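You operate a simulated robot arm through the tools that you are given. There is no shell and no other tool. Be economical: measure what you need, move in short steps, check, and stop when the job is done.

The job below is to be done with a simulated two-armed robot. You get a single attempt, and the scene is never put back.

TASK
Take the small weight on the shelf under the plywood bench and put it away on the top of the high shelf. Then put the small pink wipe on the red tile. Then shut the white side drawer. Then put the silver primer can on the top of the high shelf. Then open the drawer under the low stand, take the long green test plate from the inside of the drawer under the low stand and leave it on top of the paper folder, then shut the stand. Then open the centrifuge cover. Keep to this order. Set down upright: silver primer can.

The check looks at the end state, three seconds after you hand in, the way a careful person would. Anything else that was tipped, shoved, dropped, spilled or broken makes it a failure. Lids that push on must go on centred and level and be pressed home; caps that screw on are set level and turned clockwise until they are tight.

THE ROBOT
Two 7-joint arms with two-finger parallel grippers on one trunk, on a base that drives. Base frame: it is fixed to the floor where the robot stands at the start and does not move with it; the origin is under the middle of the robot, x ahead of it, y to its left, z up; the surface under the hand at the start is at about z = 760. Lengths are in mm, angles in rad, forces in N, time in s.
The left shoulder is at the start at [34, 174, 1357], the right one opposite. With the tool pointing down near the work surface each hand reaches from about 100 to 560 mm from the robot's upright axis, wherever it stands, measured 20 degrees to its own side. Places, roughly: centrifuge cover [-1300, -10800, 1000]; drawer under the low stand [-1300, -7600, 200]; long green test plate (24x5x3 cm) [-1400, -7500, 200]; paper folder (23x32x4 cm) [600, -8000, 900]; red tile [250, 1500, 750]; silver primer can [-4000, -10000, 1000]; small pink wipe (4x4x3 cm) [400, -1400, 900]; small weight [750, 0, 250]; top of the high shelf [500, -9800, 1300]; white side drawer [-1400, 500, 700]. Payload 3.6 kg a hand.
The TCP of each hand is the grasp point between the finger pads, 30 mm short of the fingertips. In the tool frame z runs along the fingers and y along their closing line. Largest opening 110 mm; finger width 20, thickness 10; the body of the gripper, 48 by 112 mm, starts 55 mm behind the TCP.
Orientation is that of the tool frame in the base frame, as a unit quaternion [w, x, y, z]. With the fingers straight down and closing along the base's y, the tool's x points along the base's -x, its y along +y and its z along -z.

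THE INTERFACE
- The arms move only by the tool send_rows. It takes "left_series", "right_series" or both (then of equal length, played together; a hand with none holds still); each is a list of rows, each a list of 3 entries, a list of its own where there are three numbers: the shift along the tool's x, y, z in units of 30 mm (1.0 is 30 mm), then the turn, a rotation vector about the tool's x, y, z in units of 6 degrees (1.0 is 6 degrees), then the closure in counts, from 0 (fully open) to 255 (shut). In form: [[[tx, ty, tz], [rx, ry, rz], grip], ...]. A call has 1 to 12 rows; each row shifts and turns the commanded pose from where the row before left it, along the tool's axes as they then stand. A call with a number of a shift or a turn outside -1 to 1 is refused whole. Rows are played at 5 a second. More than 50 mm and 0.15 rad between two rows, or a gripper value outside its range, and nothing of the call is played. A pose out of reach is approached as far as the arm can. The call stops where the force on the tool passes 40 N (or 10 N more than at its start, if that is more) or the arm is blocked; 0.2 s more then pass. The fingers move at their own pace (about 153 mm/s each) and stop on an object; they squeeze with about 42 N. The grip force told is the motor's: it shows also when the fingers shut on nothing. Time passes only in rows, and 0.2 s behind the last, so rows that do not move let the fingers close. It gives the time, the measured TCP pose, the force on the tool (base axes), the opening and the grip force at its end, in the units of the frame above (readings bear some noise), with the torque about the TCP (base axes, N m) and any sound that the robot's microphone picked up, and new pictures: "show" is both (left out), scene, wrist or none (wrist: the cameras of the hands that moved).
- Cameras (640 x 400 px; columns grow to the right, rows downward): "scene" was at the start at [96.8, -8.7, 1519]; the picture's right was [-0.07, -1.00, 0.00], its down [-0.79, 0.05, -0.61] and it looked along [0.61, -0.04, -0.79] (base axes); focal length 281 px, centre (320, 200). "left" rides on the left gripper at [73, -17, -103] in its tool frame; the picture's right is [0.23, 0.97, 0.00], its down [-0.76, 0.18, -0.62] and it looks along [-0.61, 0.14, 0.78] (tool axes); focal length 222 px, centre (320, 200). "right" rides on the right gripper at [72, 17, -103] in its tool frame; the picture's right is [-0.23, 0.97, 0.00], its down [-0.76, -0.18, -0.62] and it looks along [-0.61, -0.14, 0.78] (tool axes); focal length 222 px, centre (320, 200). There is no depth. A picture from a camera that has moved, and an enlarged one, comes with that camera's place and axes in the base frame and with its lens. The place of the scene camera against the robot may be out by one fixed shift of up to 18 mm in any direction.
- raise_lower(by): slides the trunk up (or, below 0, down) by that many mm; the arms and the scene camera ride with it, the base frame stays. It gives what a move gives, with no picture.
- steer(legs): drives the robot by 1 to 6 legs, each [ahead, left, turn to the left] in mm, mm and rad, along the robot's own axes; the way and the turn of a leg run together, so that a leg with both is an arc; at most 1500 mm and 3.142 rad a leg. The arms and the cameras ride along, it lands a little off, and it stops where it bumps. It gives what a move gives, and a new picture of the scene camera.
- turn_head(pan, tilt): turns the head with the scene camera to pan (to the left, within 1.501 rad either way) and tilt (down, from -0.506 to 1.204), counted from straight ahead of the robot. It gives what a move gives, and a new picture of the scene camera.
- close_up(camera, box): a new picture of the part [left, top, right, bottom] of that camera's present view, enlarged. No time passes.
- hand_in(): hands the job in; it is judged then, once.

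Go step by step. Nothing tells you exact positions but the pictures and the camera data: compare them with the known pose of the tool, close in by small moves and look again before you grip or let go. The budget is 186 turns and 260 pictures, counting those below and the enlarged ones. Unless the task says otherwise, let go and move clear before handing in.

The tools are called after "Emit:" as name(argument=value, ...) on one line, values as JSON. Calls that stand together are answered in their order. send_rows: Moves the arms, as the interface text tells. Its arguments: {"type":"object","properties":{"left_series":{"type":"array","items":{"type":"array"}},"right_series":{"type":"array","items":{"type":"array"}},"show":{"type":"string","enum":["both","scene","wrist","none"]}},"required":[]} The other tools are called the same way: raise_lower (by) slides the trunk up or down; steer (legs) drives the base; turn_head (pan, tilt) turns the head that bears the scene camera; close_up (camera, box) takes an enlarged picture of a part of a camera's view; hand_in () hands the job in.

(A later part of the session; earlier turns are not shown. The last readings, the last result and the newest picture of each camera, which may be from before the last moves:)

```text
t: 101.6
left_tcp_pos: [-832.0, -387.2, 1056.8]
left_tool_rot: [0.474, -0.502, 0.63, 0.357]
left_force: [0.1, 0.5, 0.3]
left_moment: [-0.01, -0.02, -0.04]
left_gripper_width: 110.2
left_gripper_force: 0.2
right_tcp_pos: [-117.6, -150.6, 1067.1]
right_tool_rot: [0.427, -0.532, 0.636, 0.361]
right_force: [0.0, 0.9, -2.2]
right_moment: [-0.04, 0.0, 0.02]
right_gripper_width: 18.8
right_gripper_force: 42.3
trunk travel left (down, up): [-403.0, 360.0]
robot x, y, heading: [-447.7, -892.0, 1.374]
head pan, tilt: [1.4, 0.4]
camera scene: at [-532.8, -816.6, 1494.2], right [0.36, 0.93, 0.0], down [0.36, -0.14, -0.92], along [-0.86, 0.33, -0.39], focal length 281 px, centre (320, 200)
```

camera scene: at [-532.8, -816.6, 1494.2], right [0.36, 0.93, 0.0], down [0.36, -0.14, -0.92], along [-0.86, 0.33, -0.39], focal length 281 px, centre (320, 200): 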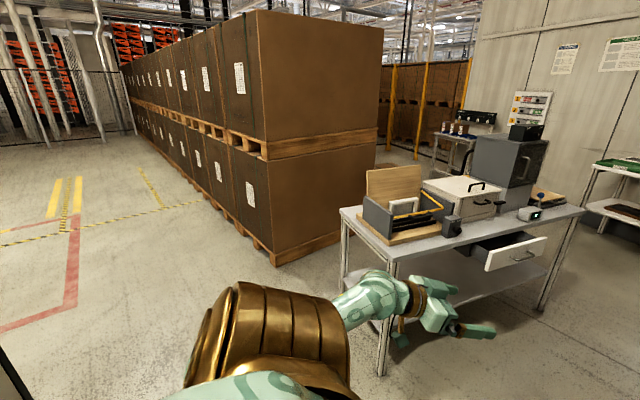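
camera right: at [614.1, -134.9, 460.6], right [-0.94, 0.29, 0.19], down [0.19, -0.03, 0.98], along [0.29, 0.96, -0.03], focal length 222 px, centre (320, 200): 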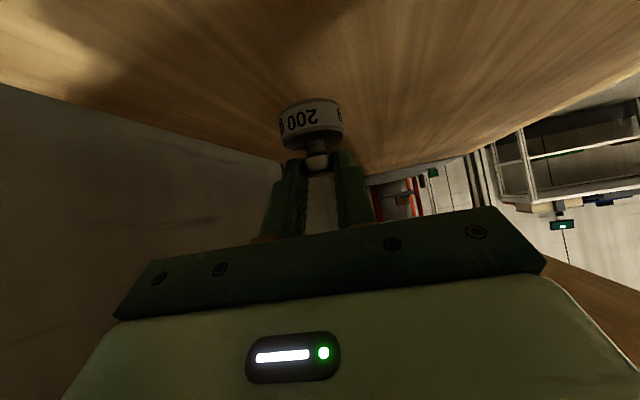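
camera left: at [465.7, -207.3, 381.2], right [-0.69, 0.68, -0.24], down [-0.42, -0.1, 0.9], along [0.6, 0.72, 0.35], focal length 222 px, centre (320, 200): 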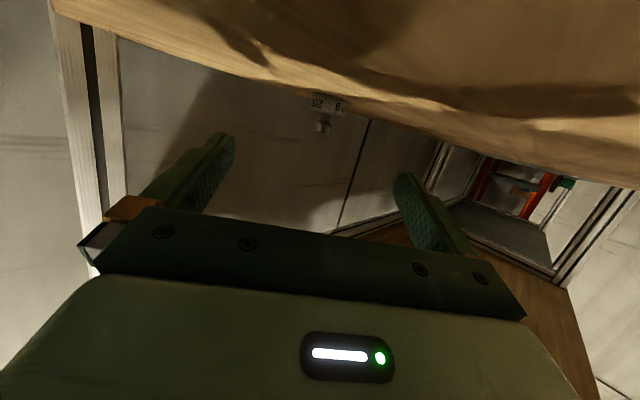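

The drawer table is at x≈-1350 and a warehouse aisle lies beyond. I'll go to open floor and turn to face -y.

Emit:
steer(legs=[[440, 140, 0], [0, 0, -1.4], [0, 0, -1.3]])

Emit:
turn_head(pan=0, tilt=0.25)

Emit:
turn_head(pan=-1.0, tilt=0.25)

```text
t: 111.0
left_tcp_pos: [67.3, -718.3, 1056.5]
left_tool_rot: [0.452, 0.505, 0.627, -0.385]
left_force: [0.0, 0.1, -0.3]
left_moment: [0.0, -0.02, 0.02]
left_gripper_width: 110.0
left_gripper_force: 0.1
right_tcp_pos: [-479.5, -1239.0, 1066.5]
right_tool_rot: [0.446, 0.505, 0.657, -0.338]
right_force: [0.4, 0.1, -2.0]
right_moment: [0.06, 0.03, 0.0]
right_gripper_width: 18.6
right_gripper_force: 42.5
trunk travel left (down, up): [-403.0, 360.0]
robot x, y, heading: [-495.8, -430.8, -1.325]
head pan, tilt: [1.4, 0.4]
camera scene: at [-398.0, -467.5, 1494.2], right [0.07, -1.0, 0.0], down [-0.39, -0.03, -0.92], along [0.92, 0.07, -0.39], focal length 281 px, centre (320, 200)
```

scene: 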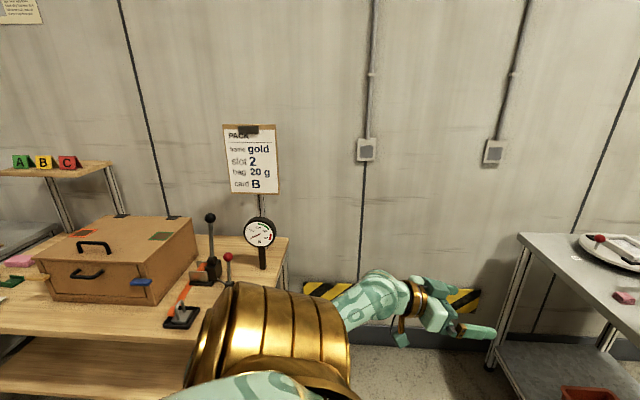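

```text
t: 112.5
left_tcp_pos: [67.2, -717.9, 1057.4]
left_tool_rot: [0.452, 0.504, 0.628, -0.384]
left_force: [-0.3, 0.4, 0.7]
left_moment: [-0.01, 0.0, 0.01]
left_gripper_width: 109.8
left_gripper_force: 0.1
right_tcp_pos: [-479.4, -1239.0, 1066.0]
right_tool_rot: [0.445, 0.506, 0.657, -0.339]
right_force: [0.2, -0.7, -2.1]
right_moment: [0.05, 0.01, 0.02]
right_gripper_width: 18.7
right_gripper_force: 42.2
trunk travel left (down, up): [-403.0, 360.0]
robot x, y, heading: [-493.3, -429.0, -1.331]
head pan, tilt: [0.0, 0.25]
camera scene: at [-467.7, -564.7, 1508.1], right [-0.97, -0.24, 0.0], down [-0.06, 0.24, -0.97], along [0.23, -0.94, -0.25], focal length 281 px, centre (320, 200)
```

scene: 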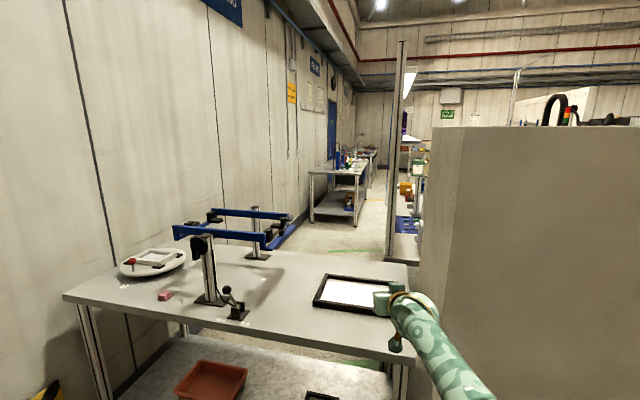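

```text
t: 113.8
left_tcp_pos: [66.3, -718.4, 1057.8]
left_tool_rot: [0.452, 0.505, 0.628, -0.384]
left_force: [0.0, -0.5, -0.1]
left_moment: [0.04, 0.02, 0.02]
left_gripper_width: 109.8
left_gripper_force: 0.2
right_tcp_pos: [-479.0, -1238.3, 1067.1]
right_tool_rot: [0.446, 0.505, 0.657, -0.338]
right_force: [-0.3, 0.4, -1.7]
right_moment: [0.04, -0.01, 0.03]
right_gripper_width: 18.6
right_gripper_force: 42.7
trunk travel left (down, up): [-403.0, 360.0]
robot x, y, heading: [-496.9, -430.7, -1.329]
head pan, tilt: [-1.0, 0.25]
camera scene: at [-554.3, -542.0, 1508.2], right [-0.73, 0.69, 0.0], down [0.17, 0.18, -0.97], along [-0.67, -0.7, -0.25], focal length 281 px, centre (320, 200)
```

scene: 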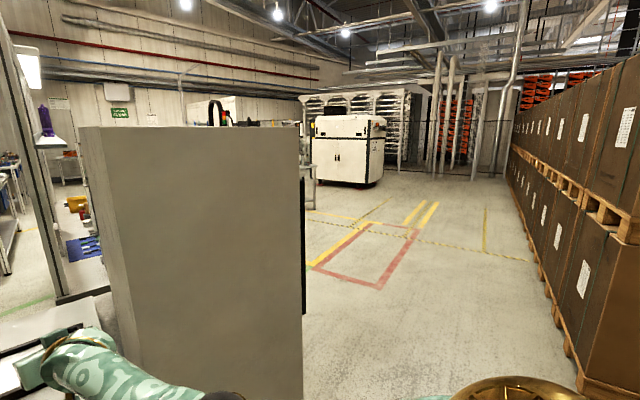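

The passage runs between the tall cabinet (x -770..-1350, y<-1440) and the drawer table. I'll turn toward -x and go through, then turn toward -y.

Emit:
steer(legs=[[0, 0, -1.8], [0, 400, 0], [1350, 0, 0], [0, 0, 1.56]])

Emit:
turn_head(pan=0.3, tilt=0.25)

```text
t: 120.1
left_tcp_pos: [-855.2, -1247.0, 1057.1]
left_tool_rot: [-0.012, 0.805, 0.011, -0.593]
left_force: [4.4, 19.5, -0.6]
left_moment: [-0.5, 0.23, 1.47]
left_gripper_width: 99.7
left_gripper_force: 0.0
right_tcp_pos: [-1271.3, -629.8, 1067.1]
right_tool_rot: [0.028, 0.829, 0.034, -0.558]
right_force: [0.2, -0.2, -1.7]
right_moment: [0.01, -0.02, 0.03]
right_gripper_width: 18.9
right_gripper_force: 41.5
trunk travel left (down, up): [-403.0, 360.0]
robot x, y, heading: [-471.5, -757.9, -3.075]
head pan, tilt: [-1.0, 0.25]
stopped in leg 2: the force on the tool passed its limit at 56 N (the readings are from after the stop); the commanded pose is now the measured one
camera scene: at [-575.8, -684.7, 1508.1], right [0.8, 0.6, 0.0], down [0.15, -0.2, -0.97], along [-0.58, 0.78, -0.25], focal length 281 px, centre (320, 200)
```

scene: 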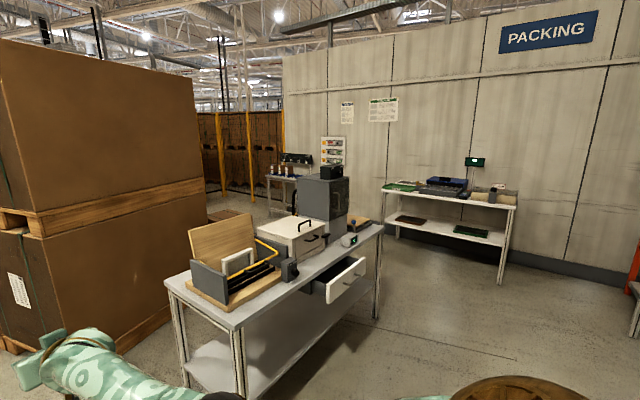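

```text
t: 121.6
left_tcp_pos: [-855.3, -1248.9, 1057.9]
left_tool_rot: [-0.011, 0.805, 0.011, -0.593]
left_force: [-1.6, 25.2, -1.9]
left_moment: [-0.56, 0.12, 1.42]
left_gripper_width: 97.3
left_gripper_force: 0.0
right_tcp_pos: [-1272.2, -629.8, 1064.9]
right_tool_rot: [0.028, 0.829, 0.035, -0.558]
right_force: [-0.4, -0.2, -2.1]
right_moment: [0.02, -0.05, 0.0]
right_gripper_width: 18.6
right_gripper_force: 41.8
trunk travel left (down, up): [-403.0, 360.0]
robot x, y, heading: [-471.9, -752.7, -3.072]
head pan, tilt: [0.3, 0.25]
camera scene: at [-608.5, -793.2, 1508.2], right [-0.36, 0.93, 0.0], down [0.23, 0.09, -0.97], along [-0.9, -0.35, -0.25], focal length 281 px, centre (320, 200)
```

scene: 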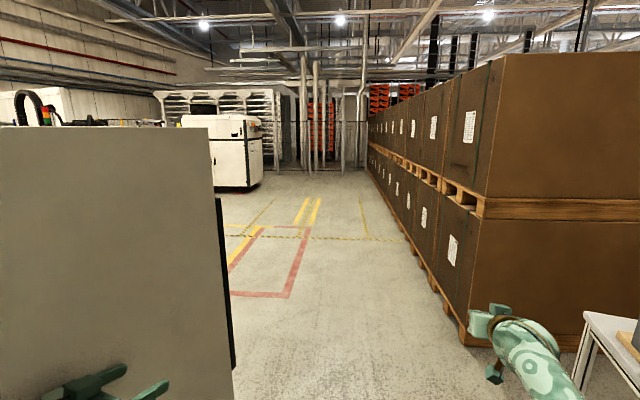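

The left gripper brushed the cabinet. I'll shift right, go through, then veer left past it.

Emit:
steer(legs=[[0, -125, 0], [900, 0, -0.06], [450, 300, 0], [0, 0, 1.56]])

Emit:
turn_head(pan=0.2, tilt=0.2)

```text
t: 133.8
left_tcp_pos: [-1347.4, -1408.2, 1055.8]
left_tool_rot: [0.403, 0.571, 0.568, -0.434]
left_force: [0.1, 0.7, 1.0]
left_moment: [0.01, 0.0, -0.03]
left_gripper_width: 109.8
left_gripper_force: 0.0
right_tcp_pos: [-1981.5, -1803.2, 1065.0]
right_tool_rot: [0.408, 0.571, 0.601, -0.382]
right_force: [-0.6, 0.1, -1.3]
right_moment: [0.06, -0.01, 0.0]
right_gripper_width: 18.8
right_gripper_force: 42.4
trunk travel left (down, up): [-403.0, 360.0]
robot x, y, heading: [-1830.2, -1011.5, -1.537]
head pan, tilt: [0.3, 0.25]
camera scene: at [-1802.8, -1142.7, 1508.1], right [-0.94, -0.33, 0.0], down [-0.08, 0.23, -0.97], along [0.32, -0.92, -0.25], focal length 281 px, centre (320, 200)
```

scene: 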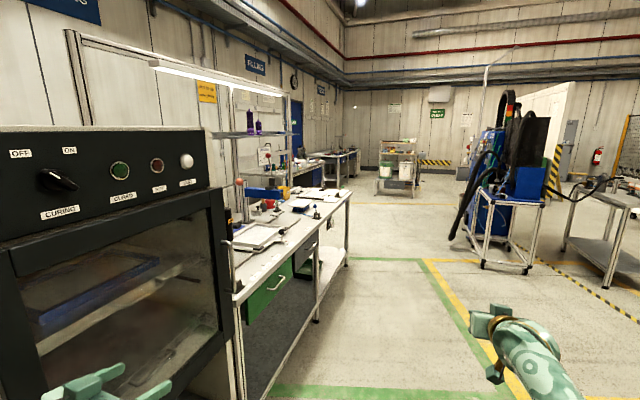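

```text
t: 134.5
left_tcp_pos: [-1347.0, -1407.8, 1056.8]
left_tool_rot: [0.404, 0.57, 0.568, -0.435]
left_force: [-0.1, 0.0, -0.1]
left_moment: [0.0, -0.02, -0.01]
left_gripper_width: 109.9
left_gripper_force: 0.1
right_tcp_pos: [-1982.6, -1802.5, 1066.0]
right_tool_rot: [0.407, 0.572, 0.601, -0.383]
right_force: [0.9, 0.5, -2.2]
right_moment: [0.07, 0.03, -0.04]
right_gripper_width: 18.8
right_gripper_force: 41.9
trunk travel left (down, up): [-403.0, 360.0]
robot x, y, heading: [-1826.7, -1009.8, -1.541]
head pan, tilt: [0.201, 0.201]
camera scene: at [-1811.8, -1145.1, 1512.7], right [-0.97, -0.23, 0.0], down [-0.05, 0.19, -0.98], along [0.23, -0.95, -0.2], focal length 281 px, centre (320, 200)
```

scene: 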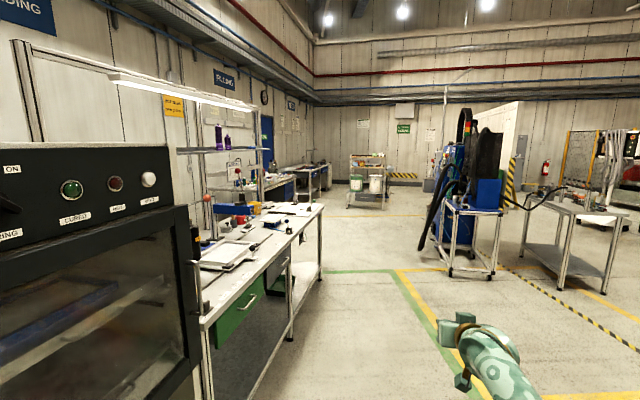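

The aisle ahead is clear between the bench (x≈-1130) and the blue machine (x≈-2500). Driving down it.

Emit:
steer(legs=[[0, -150, 0], [1500, 0, 0], [1500, 0, 0], [1400, 0, 0]])

Emit:
turn_head(pan=0.6, tilt=0.25)

```text
t: 156.2
left_tcp_pos: [-1432.3, -5787.2, 1056.0]
left_tool_rot: [0.389, 0.589, 0.55, -0.447]
left_force: [-0.2, -0.8, 0.7]
left_moment: [0.02, 0.0, -0.03]
left_gripper_width: 110.1
left_gripper_force: 0.1
right_tcp_pos: [-2090.4, -6140.3, 1065.6]
right_tool_rot: [0.394, 0.591, 0.583, -0.395]
right_force: [-1.0, 0.2, -2.4]
right_moment: [0.03, 0.01, -0.03]
right_gripper_width: 18.6
right_gripper_force: 41.6
trunk travel left (down, up): [-403.0, 360.0]
robot x, y, heading: [-1889.0, -5352.7, -1.6]
head pan, tilt: [0.201, 0.201]
camera scene: at [-1878.7, -5495.0, 1512.6], right [-0.99, -0.17, 0.0], down [-0.03, 0.2, -0.98], along [0.17, -0.97, -0.2], focal length 281 px, centre (320, 200)
```

scene: 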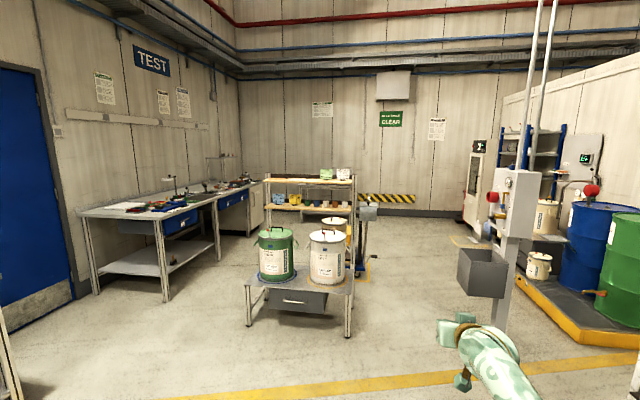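

```text
t: 157.1
left_tcp_pos: [-1432.7, -5787.1, 1056.7]
left_tool_rot: [0.388, 0.589, 0.55, -0.447]
left_force: [-0.5, -0.7, 0.2]
left_moment: [-0.03, 0.0, -0.01]
left_gripper_width: 109.7
left_gripper_force: 0.1
right_tcp_pos: [-2090.0, -6140.4, 1066.6]
right_tool_rot: [0.396, 0.589, 0.583, -0.396]
right_force: [0.1, -0.8, -1.7]
right_moment: [0.09, -0.02, -0.05]
right_gripper_width: 18.8
right_gripper_force: 42.0
trunk travel left (down, up): [-403.0, 360.0]
robot x, y, heading: [-1885.2, -5355.2, -1.604]
head pan, tilt: [0.6, 0.25]
camera scene: at [-1844.2, -5481.5, 1508.1], right [-0.84, -0.54, 0.0], down [-0.13, 0.21, -0.97], along [0.52, -0.82, -0.25], focal length 281 px, centre (320, 200)
```

scene: 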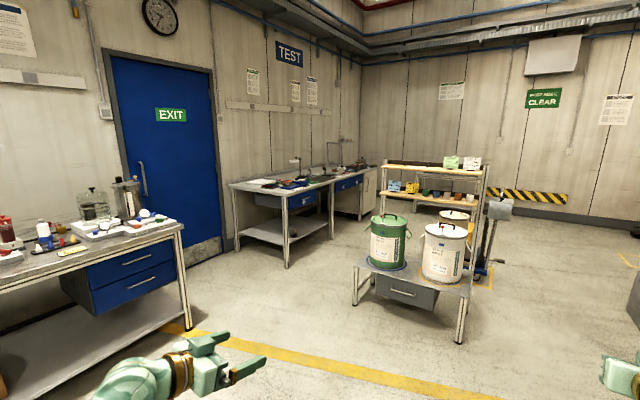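

Now I see the test benches on the left, the low stand with cans, and a shelf rack. I'll zoom in where the high shelf should be.

Emit:
close_up(camera="scene", box=[220, 110, 500, 285])

```text
2.29 times, centred on (360, 198) of scene
camera zoom: at [-1844.2, -5481.5, 1508.1], right [-0.84, -0.54, 0.0], down [-0.13, 0.21, -0.97], along [0.52, -0.82, -0.25], focal length 642 px, centre (229, 206)
```

zoom: 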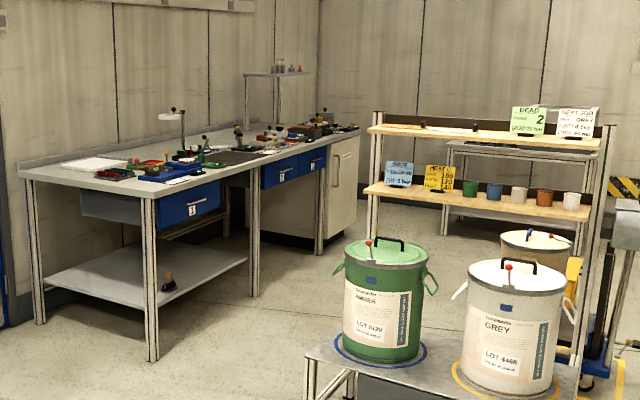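

The high shelf is the raised gray shelf with small bottles on the far test bench (about (490, -9800), top near z≈1270). I'll raise the trunk and drive into the lane.

Emit:
raise_lower(by=330)

Emit:
steer(legs=[[1450, 1470, 0]])

Emit:
turn_head(pan=0.1, tilt=0.45)

```text
t: 160.4
left_tcp_pos: [-1431.5, -5787.2, 1385.7]
left_tool_rot: [0.389, 0.589, 0.55, -0.447]
left_force: [0.2, 0.6, -0.7]
left_moment: [0.0, -0.02, 0.0]
left_gripper_width: 110.1
left_gripper_force: 0.0
right_tcp_pos: [-2091.0, -6135.2, 1425.1]
right_tool_rot: [0.405, 0.582, 0.575, -0.407]
right_force: [0.7, -0.1, -1.1]
right_moment: [0.04, 0.0, 0.04]
right_gripper_width: 19.1
right_gripper_force: 42.0
trunk travel left (down, up): [-733.0, 30.0]
robot x, y, heading: [-1886.2, -5355.4, -1.6]
head pan, tilt: [0.6, 0.25]
```

```text
refused: leg 1 is longer than a leg can be; nothing moved
```

```text
t: 161.3
left_tcp_pos: [-1433.5, -5786.3, 1386.0]
left_tool_rot: [0.39, 0.588, 0.55, -0.447]
left_force: [-0.2, -0.6, 0.8]
left_moment: [-0.03, 0.0, 0.01]
left_gripper_width: 110.1
left_gripper_force: 0.1
right_tcp_pos: [-2090.8, -6134.6, 1425.4]
right_tool_rot: [0.406, 0.582, 0.575, -0.407]
right_force: [0.6, -0.1, -2.6]
right_moment: [0.07, 0.03, 0.01]
right_gripper_width: 18.8
right_gripper_force: 41.7
trunk travel left (down, up): [-733.0, 30.0]
robot x, y, heading: [-1887.8, -5356.8, -1.595]
head pan, tilt: [0.099, 0.45]
camera scene: at [-1887.0, -5461.6, 1820.6], right [-1.0, -0.07, 0.0], down [-0.03, 0.43, -0.9], along [0.06, -0.9, -0.44], focal length 281 px, centre (320, 200)
```

scene: 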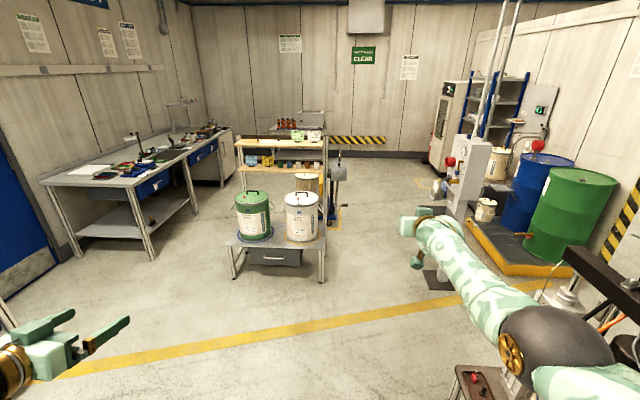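

The leg was too long, so I'll split it.

Emit:
steer(legs=[[720, 730, 0], [720, 730, 0]])

Emit:
turn_head(pan=0.25, tilt=0.45)

```text
t: 171.4
left_tcp_pos: [6.3, -7228.5, 1385.5]
left_tool_rot: [0.395, 0.581, 0.557, -0.442]
left_force: [-0.1, 0.0, 0.0]
left_moment: [0.02, -0.02, -0.03]
left_gripper_width: 110.0
left_gripper_force: 0.0
right_tcp_pos: [-641.2, -7592.4, 1426.0]
right_tool_rot: [0.412, 0.574, 0.584, -0.4]
right_force: [-0.3, 1.0, -1.8]
right_moment: [0.07, 0.01, 0.02]
right_gripper_width: 19.0
right_gripper_force: 41.9
trunk travel left (down, up): [-733.0, 30.0]
robot x, y, heading: [-464.8, -6810.0, -1.571]
head pan, tilt: [0.099, 0.45]
camera scene: at [-457.6, -6914.0, 1820.6], right [-1.0, -0.1, 0.0], down [-0.04, 0.43, -0.9], along [0.09, -0.9, -0.44], focal length 281 px, centre (320, 200)
```

scene: 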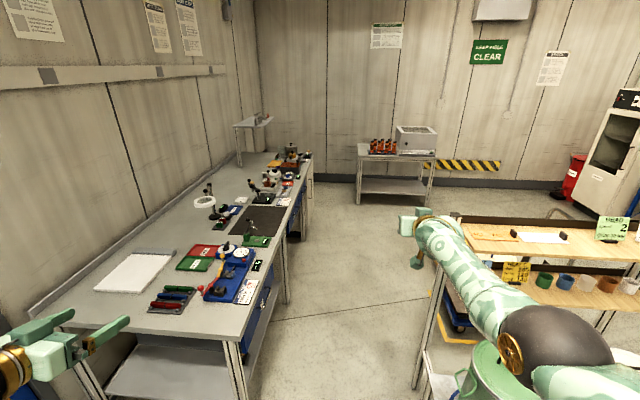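

```text
t: 172.1
left_tcp_pos: [6.3, -7227.8, 1385.7]
left_tool_rot: [0.396, 0.58, 0.558, -0.441]
left_force: [0.6, 0.9, -0.3]
left_moment: [-0.03, -0.04, -0.02]
left_gripper_width: 110.3
left_gripper_force: 0.1
right_tcp_pos: [-640.9, -7592.9, 1426.4]
right_tool_rot: [0.412, 0.573, 0.584, -0.401]
right_force: [0.0, 1.2, -2.2]
right_moment: [0.06, -0.01, -0.01]
right_gripper_width: 18.7
right_gripper_force: 42.1
trunk travel left (down, up): [-733.0, 30.0]
robot x, y, heading: [-456.6, -6807.2, -1.573]
head pan, tilt: [0.25, 0.45]
camera scene: at [-443.5, -6912.3, 1820.5], right [-0.97, -0.24, 0.0], down [-0.11, 0.42, -0.9], along [0.22, -0.87, -0.44], focal length 281 px, centre (320, 200)
```

scene: 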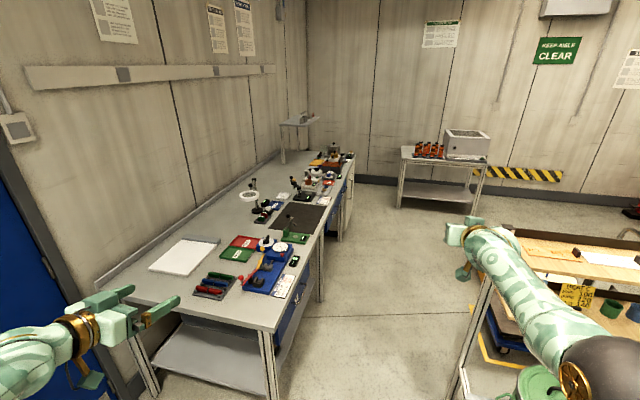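

The lane is clear: bench front at x≈-50, rack left edge at x≈-940. The high shelf is at about (540, -9900), z≈1245. Driving down and turning to face the bench.

Emit:
steer(legs=[[1100, 0, 0], [1100, 0, 0], [0, 0, 1.573], [0, -500, 0]])

Emit:
turn_head(pan=-0.25, tilt=0.6)

```text
t: 189.2
left_tcp_pos: [-11.7, -9022.8, 1385.5]
left_tool_rot: [0.592, 0.015, 0.805, -0.032]
left_force: [-0.3, 0.7, 0.1]
left_moment: [0.0, 0.0, -0.01]
left_gripper_width: 109.7
left_gripper_force: 0.0
right_tcp_pos: [355.0, -9669.1, 1426.2]
right_tool_rot: [0.574, -0.008, 0.819, 0.008]
right_force: [0.0, 0.2, -1.8]
right_moment: [-0.01, 0.1, 0.02]
right_gripper_width: 18.9
right_gripper_force: 41.9
trunk travel left (down, up): [-733.0, 30.0]
robot x, y, heading: [-427.5, -9494.3, 0.002]
head pan, tilt: [0.25, 0.45]
camera scene: at [-335.9, -9470.9, 1820.5], right [0.25, -0.97, 0.0], down [-0.42, -0.11, -0.9], along [0.87, 0.22, -0.44], focal length 281 px, centre (320, 200)
```

scene: 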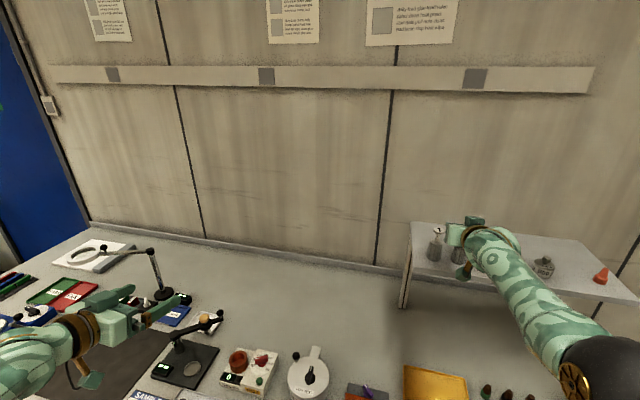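

```text
t: 190.2
left_tcp_pos: [-12.3, -9023.4, 1385.0]
left_tool_rot: [0.592, 0.016, 0.805, -0.033]
left_force: [0.1, 0.4, -0.2]
left_moment: [-0.03, 0.0, 0.03]
left_gripper_width: 110.0
left_gripper_force: 0.1
right_tcp_pos: [354.5, -9670.9, 1426.1]
right_tool_rot: [0.574, -0.009, 0.818, 0.009]
right_force: [0.4, -0.7, -1.7]
right_moment: [0.02, 0.04, 0.0]
right_gripper_width: 18.7
right_gripper_force: 41.9
trunk travel left (down, up): [-733.0, 30.0]
robot x, y, heading: [-426.8, -9494.2, 0.002]
head pan, tilt: [-0.25, 0.6]
camera scene: at [-339.2, -9516.2, 1807.0], right [-0.25, -0.97, 0.0], down [-0.55, 0.14, -0.82], along [0.8, -0.2, -0.57], focal length 281 px, centre (320, 200)
```

scene: 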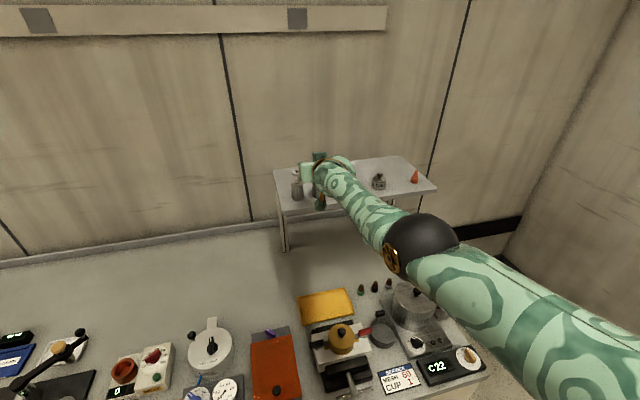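

I see the shelf with small bottles, a chess-like piece and a red cone on it. I'll use the wrist camera to pin its height and find a free spot.

Emit:
send_rows(right_series=[[[0, 0, 0], [0, 1, 0], 255], [[0, 0, 0], [0, 1, 0], 255], [[0, 0, 0], [0, 1, 0], 255]], show="wrist")

Emit:
close_up(camera="scene", box=[240, 130, 460, 268])

```text
t: 191.0
left_tcp_pos: [-13.5, -9023.8, 1386.4]
left_tool_rot: [0.592, 0.015, 0.805, -0.032]
left_force: [0.1, -0.1, 0.0]
left_moment: [-0.01, -0.02, 0.03]
left_gripper_width: 110.2
left_gripper_force: 0.2
right_tcp_pos: [336.3, -9684.8, 1424.6]
right_tool_rot: [0.439, -0.01, 0.899, 0.008]
right_force: [0.1, -0.1, -2.5]
right_moment: [-0.01, 0.05, 0.03]
right_gripper_width: 18.8
right_gripper_force: 42.1
right hand out of reach, approached as far as the arm can: row 1, 2, 3
trunk travel left (down, up): [-733.0, 30.0]
robot x, y, heading: [-429.2, -9492.0, -0.004]
head pan, tilt: [-0.25, 0.6]
camera right: at [208.6, -9671.3, 1432.1], right [0.12, 0.98, 0.18], down [-0.02, -0.18, 0.98], along [0.99, -0.12, 0.0], focal length 222 px, centre (320, 200)
```

right: 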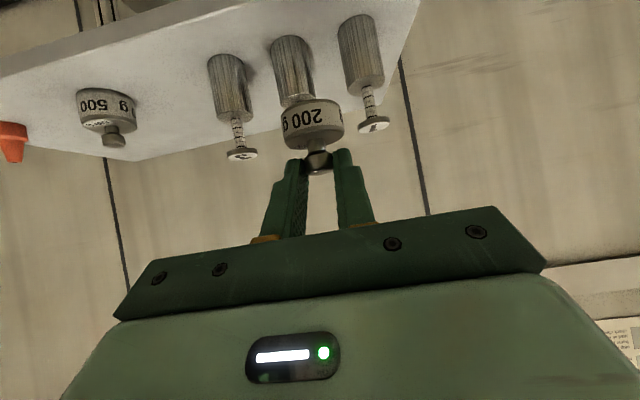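

```text
2.90 times, centred on (350, 199) of scene
camera zoom: at [-339.4, -9516.4, 1807.0], right [-0.25, -0.97, 0.0], down [-0.55, 0.14, -0.82], along [0.8, -0.2, -0.57], focal length 814 px, centre (233, 203)
```

zoom: 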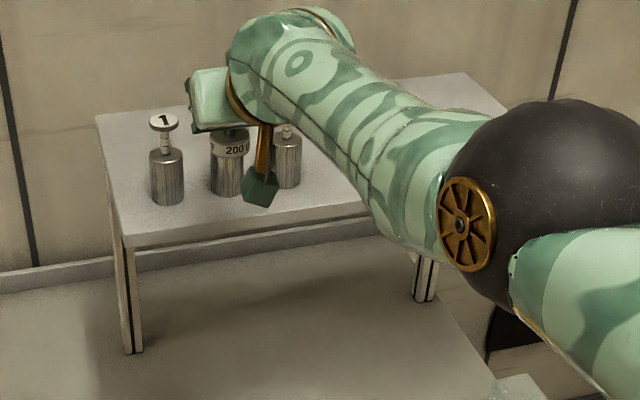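

Shelf top at z≈1275, spanning x≈370–636, y≈-9577 to -10116. Free spot between the 500 g weight (y≈-9914) and the red cone (y≈-10050). I'll strafe right to line up.

Emit:
steer(legs=[[0, -300, 0]])

Emit:
send_rows(right_series=[[[0, 0, 0], [0, 0, 0], 255]], show="wrist")

```text
t: 193.0
left_tcp_pos: [-12.0, -9320.6, 1385.0]
left_tool_rot: [0.591, 0.015, 0.806, -0.032]
left_force: [0.7, 0.0, 0.2]
left_moment: [0.0, 0.02, -0.01]
left_gripper_width: 109.9
left_gripper_force: 0.1
right_tcp_pos: [336.1, -9982.4, 1425.0]
right_tool_rot: [0.439, -0.011, 0.898, 0.007]
right_force: [0.4, 0.4, -1.4]
right_moment: [0.0, 0.06, 0.0]
right_gripper_width: 19.1
right_gripper_force: 42.5
trunk travel left (down, up): [-733.0, 30.0]
robot x, y, heading: [-427.0, -9793.2, -0.0]
head pan, tilt: [-0.25, 0.6]
camera scene: at [-339.1, -9813.3, 1807.0], right [-0.25, -0.97, 0.0], down [-0.55, 0.14, -0.82], along [0.8, -0.2, -0.57], focal length 281 px, centre (320, 200)
```

scene: 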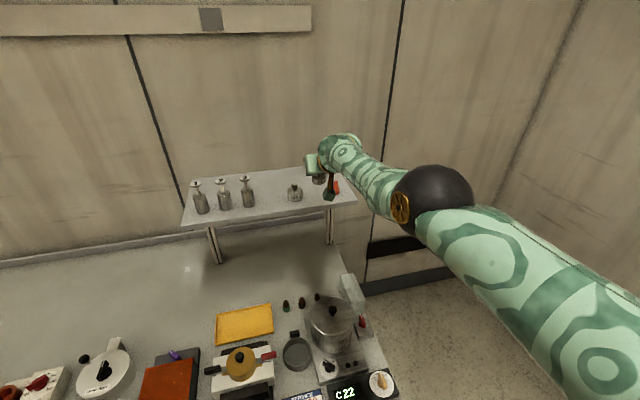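

```text
t: 193.4
left_tcp_pos: [-11.8, -9321.6, 1385.7]
left_tool_rot: [0.592, 0.016, 0.805, -0.033]
left_force: [-1.2, 0.8, 0.6]
left_moment: [0.01, -0.03, -0.02]
left_gripper_width: 110.1
left_gripper_force: 0.1
right_tcp_pos: [336.1, -9982.7, 1426.1]
right_tool_rot: [0.439, -0.01, 0.898, 0.007]
right_force: [0.9, 1.4, -1.7]
right_moment: [0.01, 0.03, -0.05]
right_gripper_width: 18.8
right_gripper_force: 42.2
trunk travel left (down, up): [-733.0, 30.0]
robot x, y, heading: [-426.8, -9790.7, -0.001]
head pan, tilt: [-0.25, 0.6]
camera right: at [208.9, -9969.1, 1431.5], right [0.12, 0.98, 0.18], down [-0.02, -0.18, 0.98], along [0.99, -0.12, 0.0], focal length 222 px, centre (320, 200)
```

right: 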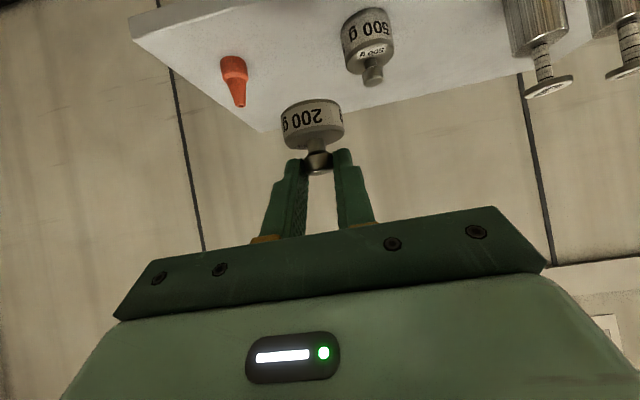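

Centred between cone and 500 g weight. Driving ahead 100 mm and lowering.

Emit:
steer(legs=[[105, -6, 0]])

Emit:
send_rows(right_series=[[[0.6, 0, 0.47], [0, 0, 0], 255], [[0.6, 0, 0.47], [0, 0, 0], 255], [[0.6, 0, 0.47], [0, 0, 0], 255], [[0.3, 0, 0.23], [0, 0, 0], 255]], show="wrist")

```text
t: 194.6
left_tcp_pos: [90.2, -9327.2, 1386.2]
left_tool_rot: [0.593, 0.015, 0.804, -0.032]
left_force: [-0.1, 0.3, -0.3]
left_moment: [0.0, -0.01, 0.01]
left_gripper_width: 109.8
left_gripper_force: 0.1
right_tcp_pos: [437.7, -9989.8, 1425.9]
right_tool_rot: [0.44, -0.009, 0.898, 0.006]
right_force: [-1.2, -0.3, -2.1]
right_moment: [0.0, 0.05, -0.02]
right_gripper_width: 18.9
right_gripper_force: 42.2
trunk travel left (down, up): [-733.0, 30.0]
robot x, y, heading: [-328.3, -9799.1, 0.002]
head pan, tilt: [-0.25, 0.6]
camera scene: at [-238.2, -9820.9, 1807.1], right [-0.25, -0.97, 0.0], down [-0.55, 0.14, -0.83], along [0.8, -0.2, -0.56], focal length 281 px, centre (320, 200)
```

scene: 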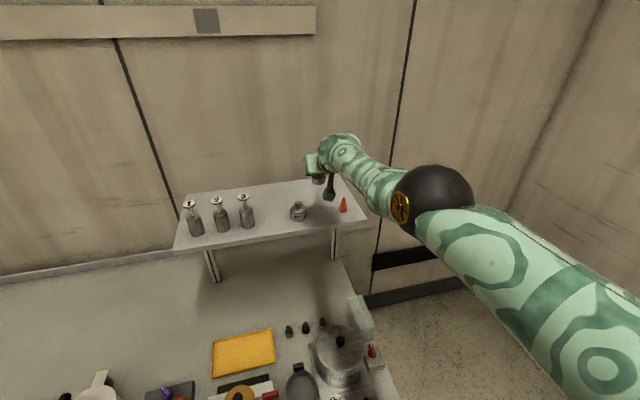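

```text
t: 195.6
left_tcp_pos: [89.8, -9329.4, 1387.0]
left_tool_rot: [0.592, 0.015, 0.805, -0.032]
left_force: [0.8, 0.4, -0.1]
left_moment: [-0.02, 0.02, -0.04]
left_gripper_width: 110.1
left_gripper_force: 0.1
right_tcp_pos: [424.0, -10000.3, 1348.5]
right_tool_rot: [0.44, -0.011, 0.898, 0.007]
right_force: [0.2, -0.3, -1.6]
right_moment: [0.0, 0.03, 0.02]
right_gripper_width: 19.0
right_gripper_force: 41.8
right hand out of reach, approached as far as the arm can: row 1, 2, 3, 4
trunk travel left (down, up): [-733.0, 30.0]
robot x, y, heading: [-329.4, -9798.8, -0.004]
head pan, tilt: [-0.25, 0.6]
camera right: at [296.5, -9985.0, 1354.8], right [0.12, 0.98, 0.18], down [-0.02, -0.18, 0.98], along [0.99, -0.12, 0.0], focal length 222 px, centre (320, 200)
```

right: 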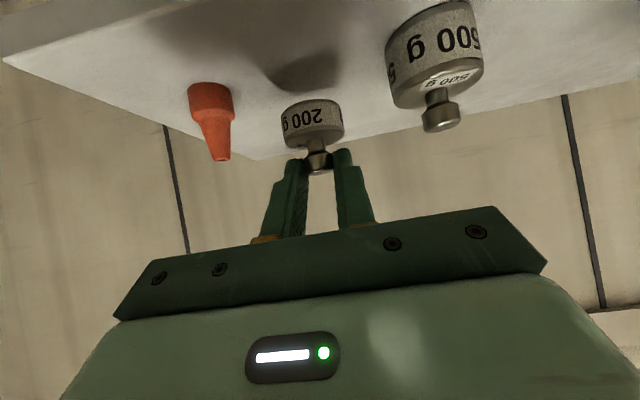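

Nearly there. I'll shift left 12 mm for clearance from the cone and lower with the trunk.

Emit:
steer(legs=[[12, 12, 0]])

Emit:
raise_lower(by=-16)

Emit:
send_rows(right_series=[[[0, 0, 0], [0, 0, 0], 255]], show="wrist")

```text
t: 196.3
left_tcp_pos: [98.9, -9320.3, 1388.7]
left_tool_rot: [0.594, 0.017, 0.804, -0.032]
left_force: [-0.6, -0.1, 0.1]
left_moment: [0.02, -0.01, 0.03]
left_gripper_width: 110.0
left_gripper_force: 0.1
right_tcp_pos: [434.1, -9990.1, 1348.8]
right_tool_rot: [0.441, -0.009, 0.898, 0.008]
right_force: [-1.2, -0.3, -1.6]
right_moment: [0.02, 0.02, 0.01]
right_gripper_width: 19.0
right_gripper_force: 42.0
trunk travel left (down, up): [-733.0, 30.0]
robot x, y, heading: [-319.8, -9785.0, -0.002]
head pan, tilt: [-0.25, 0.6]
camera scene: at [-229.0, -9814.0, 1807.2], right [-0.25, -0.97, 0.0], down [-0.55, 0.14, -0.83], along [0.8, -0.2, -0.56], focal length 281 px, centre (320, 200)
```

scene: 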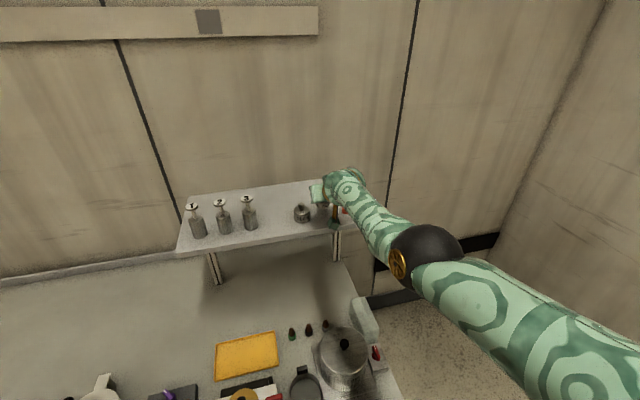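

```text
t: 197.0
left_tcp_pos: [101.3, -9318.0, 1369.9]
left_tool_rot: [0.592, 0.015, 0.805, -0.032]
left_force: [0.6, 0.0, -0.2]
left_moment: [-0.02, 0.02, -0.01]
left_gripper_width: 109.9
left_gripper_force: 0.0
right_tcp_pos: [434.6, -9989.3, 1332.0]
right_tool_rot: [0.439, -0.01, 0.898, 0.007]
right_force: [0.2, -0.4, -1.7]
right_moment: [-0.03, 0.01, -0.02]
right_gripper_width: 18.7
right_gripper_force: 41.6
trunk travel left (down, up): [-717.0, 46.0]
robot x, y, heading: [-313.4, -9784.6, 0.003]
head pan, tilt: [-0.25, 0.6]
```

```text
t: 197.4
left_tcp_pos: [102.2, -9316.8, 1370.7]
left_tool_rot: [0.592, 0.015, 0.805, -0.032]
left_force: [-0.1, 0.0, -0.8]
left_moment: [0.03, 0.0, 0.02]
left_gripper_width: 109.9
left_gripper_force: 0.1
right_tcp_pos: [436.7, -9987.3, 1331.1]
right_tool_rot: [0.439, -0.01, 0.898, 0.007]
right_force: [0.0, 0.0, -1.9]
right_moment: [-0.03, 0.05, 0.04]
right_gripper_width: 18.8
right_gripper_force: 42.3
trunk travel left (down, up): [-717.0, 46.0]
robot x, y, heading: [-315.1, -9784.4, -0.0]
head pan, tilt: [-0.25, 0.6]
camera right: at [309.1, -9973.6, 1338.6], right [0.12, 0.98, 0.18], down [-0.02, -0.18, 0.98], along [0.99, -0.12, 0.0], focal length 222 px, centre (320, 200)
```

right: 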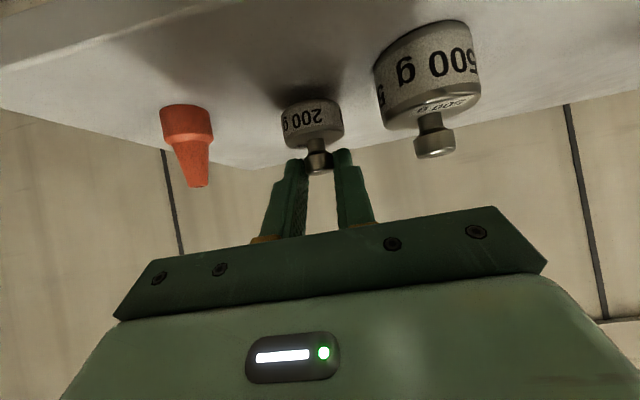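

Shadow closing in. Lowering in small steps while watching the force.

Emit:
raise_lower(by=-5)

Emit:
send_rows(right_series=[[[0.05, 0, 0.04], [0, 0, 0], 255], [[0, 0, 0], [0, 0, 0], 255]], show="wrist")

```text
t: 197.9
left_tcp_pos: [101.9, -9317.4, 1364.6]
left_tool_rot: [0.592, 0.014, 0.805, -0.032]
left_force: [-0.3, -0.5, 0.2]
left_moment: [-0.01, 0.02, 0.02]
left_gripper_width: 109.8
left_gripper_force: 0.0
right_tcp_pos: [437.0, -9987.1, 1327.1]
right_tool_rot: [0.439, -0.01, 0.899, 0.008]
right_force: [0.8, -0.3, -2.2]
right_moment: [0.01, 0.04, 0.01]
right_gripper_width: 18.6
right_gripper_force: 41.9
trunk travel left (down, up): [-712.0, 51.0]
robot x, y, heading: [-315.0, -9786.0, -0.001]
head pan, tilt: [-0.25, 0.6]
```

```text
t: 198.5
left_tcp_pos: [102.7, -9316.1, 1365.6]
left_tool_rot: [0.592, 0.015, 0.805, -0.031]
left_force: [-0.4, -0.1, -0.5]
left_moment: [-0.02, 0.01, 0.04]
left_gripper_width: 109.8
left_gripper_force: 0.1
right_tcp_pos: [435.4, -9988.8, 1325.4]
right_tool_rot: [0.439, -0.009, 0.898, 0.007]
right_force: [0.0, 0.0, -1.9]
right_moment: [-0.02, 0.06, -0.01]
right_gripper_width: 18.4
right_gripper_force: 42.3
trunk travel left (down, up): [-712.0, 51.0]
robot x, y, heading: [-315.5, -9781.7, 0.003]
head pan, tilt: [-0.25, 0.6]
camera right: at [309.5, -9974.1, 1332.0], right [0.12, 0.98, 0.18], down [-0.02, -0.18, 0.98], along [0.99, -0.12, 0.0], focal length 222 px, centre (320, 200)
```

right: 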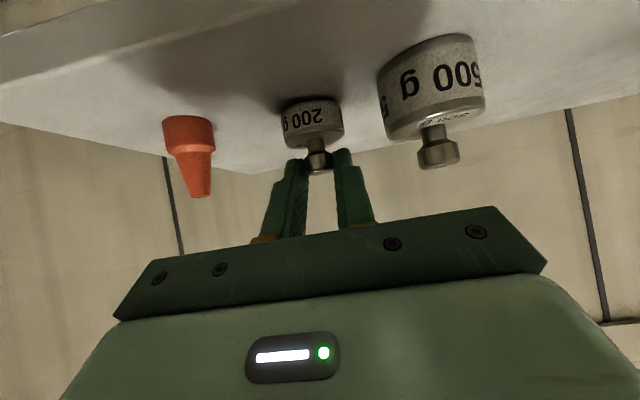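

Emit:
raise_lower(by=-5)

Emit:
raise_lower(by=-4)

Emit:
send_rows(right_series=[[[0, 0, 0], [0, 0, 0], 255]], show="wrist")

```text
t: 199.0
left_tcp_pos: [101.0, -9316.4, 1358.9]
left_tool_rot: [0.592, 0.015, 0.805, -0.032]
left_force: [0.5, -0.8, 0.8]
left_moment: [-0.02, 0.02, 0.0]
left_gripper_width: 110.1
left_gripper_force: 0.0
right_tcp_pos: [435.5, -9987.3, 1321.3]
right_tool_rot: [0.441, -0.01, 0.897, 0.008]
right_force: [1.4, -1.2, 6.6]
right_moment: [-0.08, -0.04, 0.05]
right_gripper_width: 19.1
right_gripper_force: 42.3
trunk travel left (down, up): [-707.0, 56.0]
robot x, y, heading: [-311.6, -9786.8, 0.001]
head pan, tilt: [-0.25, 0.6]
```

```text
t: 199.6
left_tcp_pos: [101.2, -9316.4, 1358.4]
left_tool_rot: [0.592, 0.015, 0.805, -0.032]
left_force: [0.3, -0.8, 0.8]
left_moment: [0.0, -0.01, 0.03]
left_gripper_width: 110.0
left_gripper_force: 0.0
right_tcp_pos: [437.1, -9988.2, 1321.9]
right_tool_rot: [0.444, -0.009, 0.896, 0.007]
right_force: [5.0, -3.3, 24.6]
right_moment: [-0.15, -0.28, 0.02]
right_gripper_width: 18.7
right_gripper_force: 42.1
trunk travel left (down, up): [-703.0, 60.0]
robot x, y, heading: [-312.8, -9782.0, -0.0]
head pan, tilt: [-0.25, 0.6]
```

```text
t: 200.0
left_tcp_pos: [100.4, -9316.1, 1357.5]
left_tool_rot: [0.593, 0.015, 0.805, -0.032]
left_force: [0.4, -0.4, 0.3]
left_moment: [-0.01, 0.01, 0.02]
left_gripper_width: 109.9
left_gripper_force: 0.0
right_tcp_pos: [436.3, -9987.4, 1322.2]
right_tool_rot: [0.444, -0.01, 0.896, 0.007]
right_force: [5.8, -4.0, 27.6]
right_moment: [-0.15, -0.35, -0.06]
right_gripper_width: 19.1
right_gripper_force: 42.1
trunk travel left (down, up): [-703.0, 60.0]
robot x, y, heading: [-316.2, -9783.4, -0.001]
head pan, tilt: [-0.25, 0.6]
camera right: at [308.7, -9973.5, 1327.4], right [0.12, 0.98, 0.18], down [-0.03, -0.18, 0.98], along [0.99, -0.12, 0.01], focal length 222 px, centre (320, 200)
```

right: 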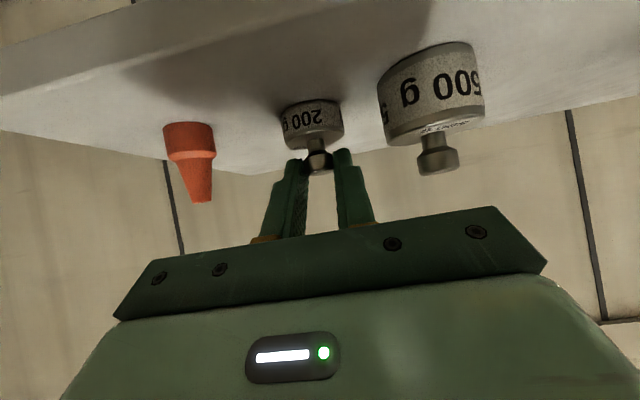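

Contact made. I'll unload the force, open a little and retreat along the finger axis.

Emit:
raise_lower(by=4)

Emit:
send_rows(right_series=[[[0, 0, 0], [0, 0, 0], 165], [[0, 0, 0], [0, 0, 0], 165], [[0, 0, -0.5], [0, 0, 0], 165], [[0, 0, -1], [0, 0, 0], 165], [[0, 0, -1], [0, 0, 0], 165]], show="both")

```text
t: 200.5
left_tcp_pos: [100.5, -9316.4, 1361.0]
left_tool_rot: [0.593, 0.014, 0.805, -0.031]
left_force: [0.2, 0.2, -0.7]
left_moment: [0.0, 0.0, 0.0]
left_gripper_width: 110.0
left_gripper_force: 0.1
right_tcp_pos: [435.7, -9987.9, 1322.7]
right_tool_rot: [0.44, -0.01, 0.898, 0.007]
right_force: [6.8, -2.8, 18.4]
right_moment: [-0.1, -0.38, -0.02]
right_gripper_width: 18.9
right_gripper_force: 41.6
trunk travel left (down, up): [-707.0, 56.0]
robot x, y, heading: [-313.3, -9783.9, -0.003]
head pan, tilt: [-0.25, 0.6]
```

```text
t: 201.7
left_tcp_pos: [101.9, -9317.2, 1361.1]
left_tool_rot: [0.593, 0.015, 0.805, -0.031]
left_force: [0.6, 0.0, 0.2]
left_moment: [-0.01, 0.01, -0.04]
left_gripper_width: 109.8
left_gripper_force: 0.1
right_tcp_pos: [377.8, -9988.7, 1365.1]
right_tool_rot: [0.439, -0.009, 0.899, 0.007]
right_force: [-0.6, 0.2, -0.4]
right_moment: [-0.01, 0.0, -0.03]
right_gripper_width: 38.7
right_gripper_force: 0.0
trunk travel left (down, up): [-707.0, 56.0]
robot x, y, heading: [-313.4, -9783.3, -0.001]
head pan, tilt: [-0.25, 0.6]
camera scene: at [-225.1, -9809.4, 1781.2], right [-0.25, -0.97, 0.0], down [-0.55, 0.14, -0.83], along [0.8, -0.2, -0.56], focal length 281 px, centre (320, 200)
camera right: at [249.8, -9974.6, 1373.3], right [0.12, 0.98, 0.18], down [-0.02, -0.18, 0.98], along [0.99, -0.12, 0.0], focal length 222 px, centre (320, 200)
```

scene: 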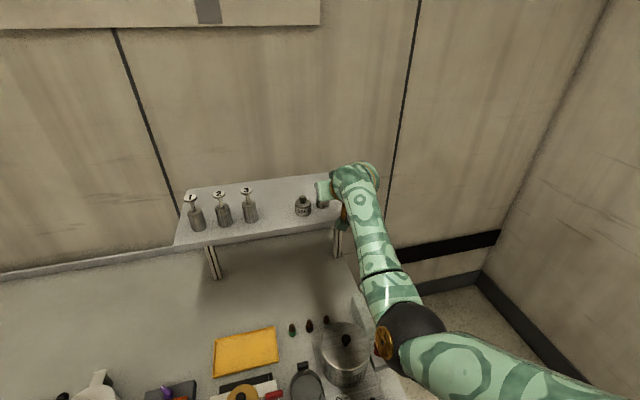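
right: 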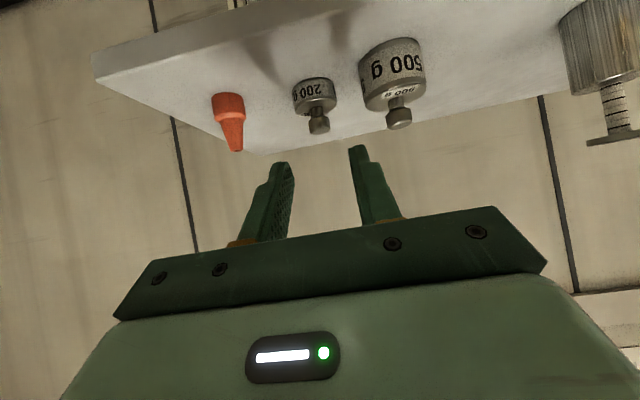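

The weight sits upright on the high shelf. Now back to the wipe area: reverse the route.

Emit:
steer(legs=[[-170, 200, 0], [0, 0, 1.571], [1300, 0, 0], [1300, 0, 0], [750, 620, 0], [750, 620, 0]])

Emit:
steer(legs=[[1450, 0, 0], [1450, 0, 0], [1450, 0, 0]])

```text
t: 228.6
left_tcp_pos: [-1963.0, -5034.9, 1361.0]
left_tool_rot: [0.449, -0.547, 0.591, 0.387]
left_force: [-0.1, 0.7, 0.8]
left_moment: [0.01, 0.01, 0.03]
left_gripper_width: 110.0
left_gripper_force: 0.0
right_tcp_pos: [-1279.9, -4786.0, 1365.9]
right_tool_rot: [0.313, -0.628, 0.643, 0.308]
right_force: [0.2, -0.9, -0.2]
right_moment: [-0.01, 0.03, 0.03]
right_gripper_width: 38.6
right_gripper_force: 0.1
trunk travel left (down, up): [-707.0, 56.0]
robot x, y, heading: [-1514.4, -5467.4, 1.535]
head pan, tilt: [-0.25, 0.6]
camera scene: at [-1493.2, -5377.6, 1781.1], right [0.96, -0.29, 0.0], down [-0.16, -0.54, -0.82], along [0.24, 0.79, -0.57], focal length 281 px, centre (320, 200)
```

scene: 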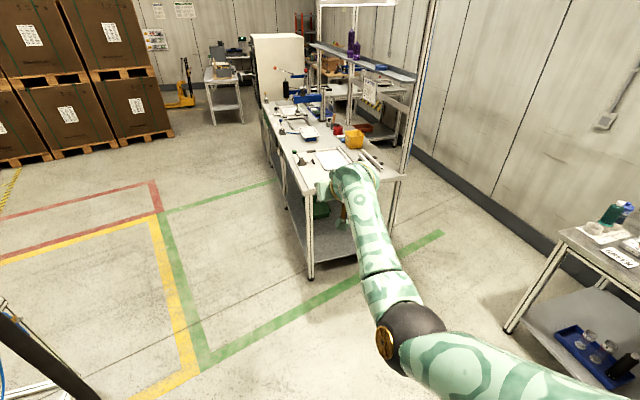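

```text
t: 243.1
left_tcp_pos: [-1889.3, -2155.8, 1359.4]
left_tool_rot: [0.45, -0.546, 0.592, 0.386]
left_force: [0.1, 0.2, -0.2]
left_moment: [0.02, -0.02, 0.02]
left_gripper_width: 110.0
left_gripper_force: 0.1
right_tcp_pos: [-1206.5, -1911.6, 1367.2]
right_tool_rot: [0.312, -0.628, 0.643, 0.306]
right_force: [-1.4, -10.3, 1.9]
right_moment: [-0.04, -0.03, -0.19]
right_gripper_width: 38.3
right_gripper_force: 0.1
trunk travel left (down, up): [-707.0, 56.0]
robot x, y, heading: [-1443.3, -2591.5, 1.523]
head pan, tilt: [-0.25, 0.6]
stopped in leg 3: the force on the tool passed its limit at 64 N (the readings are from after the stop); the commanded pose is now the measured one
camera scene: at [-1421.9, -2502.4, 1781.3], right [0.96, -0.29, 0.0], down [-0.16, -0.54, -0.83], along [0.24, 0.79, -0.56], focal length 281 px, centre (320, 200)
```

scene: 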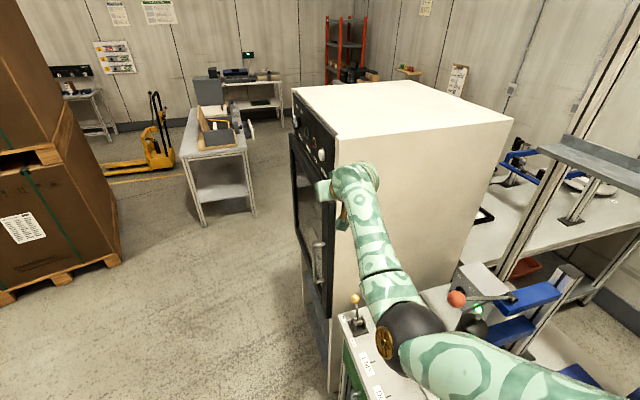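

I drifted too close and the right hand touched the oven's back. I'll back off, shift left, and go around.

Emit:
steer(legs=[[-150, 0, 0], [0, 440, 0.03], [900, 0, 0], [930, 0, 0], [0, 0, -1.55]])

```text
t: 259.5
left_tcp_pos: [-1424.0, -413.2, 1360.1]
left_tool_rot: [0.591, 0.02, 0.805, -0.035]
left_force: [-0.4, 0.2, -0.5]
left_moment: [0.01, -0.01, -0.01]
left_gripper_width: 110.0
left_gripper_force: 0.2
right_tcp_pos: [-1157.3, -1086.3, 1366.8]
right_tool_rot: [0.436, -0.005, 0.9, 0.004]
right_force: [0.1, -0.3, -0.1]
right_moment: [0.0, 0.03, -0.02]
right_gripper_width: 39.0
right_gripper_force: 0.0
trunk travel left (down, up): [-707.0, 56.0]
robot x, y, heading: [-1847.0, -874.0, -0.014]
head pan, tilt: [-0.25, 0.6]
camera scene: at [-1756.5, -901.2, 1781.1], right [-0.26, -0.97, 0.0], down [-0.55, 0.15, -0.82], along [0.8, -0.21, -0.57], focal length 281 px, centre (320, 200)
```

scene: 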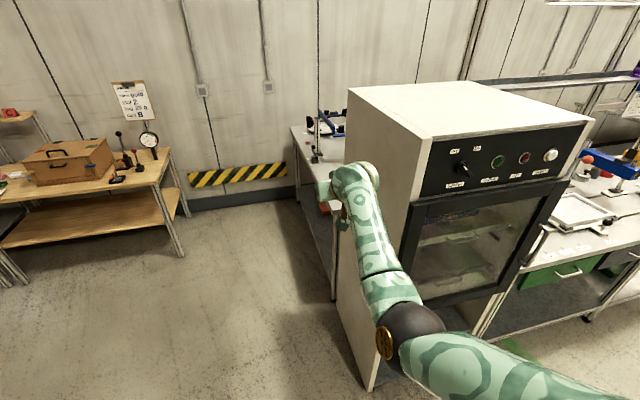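

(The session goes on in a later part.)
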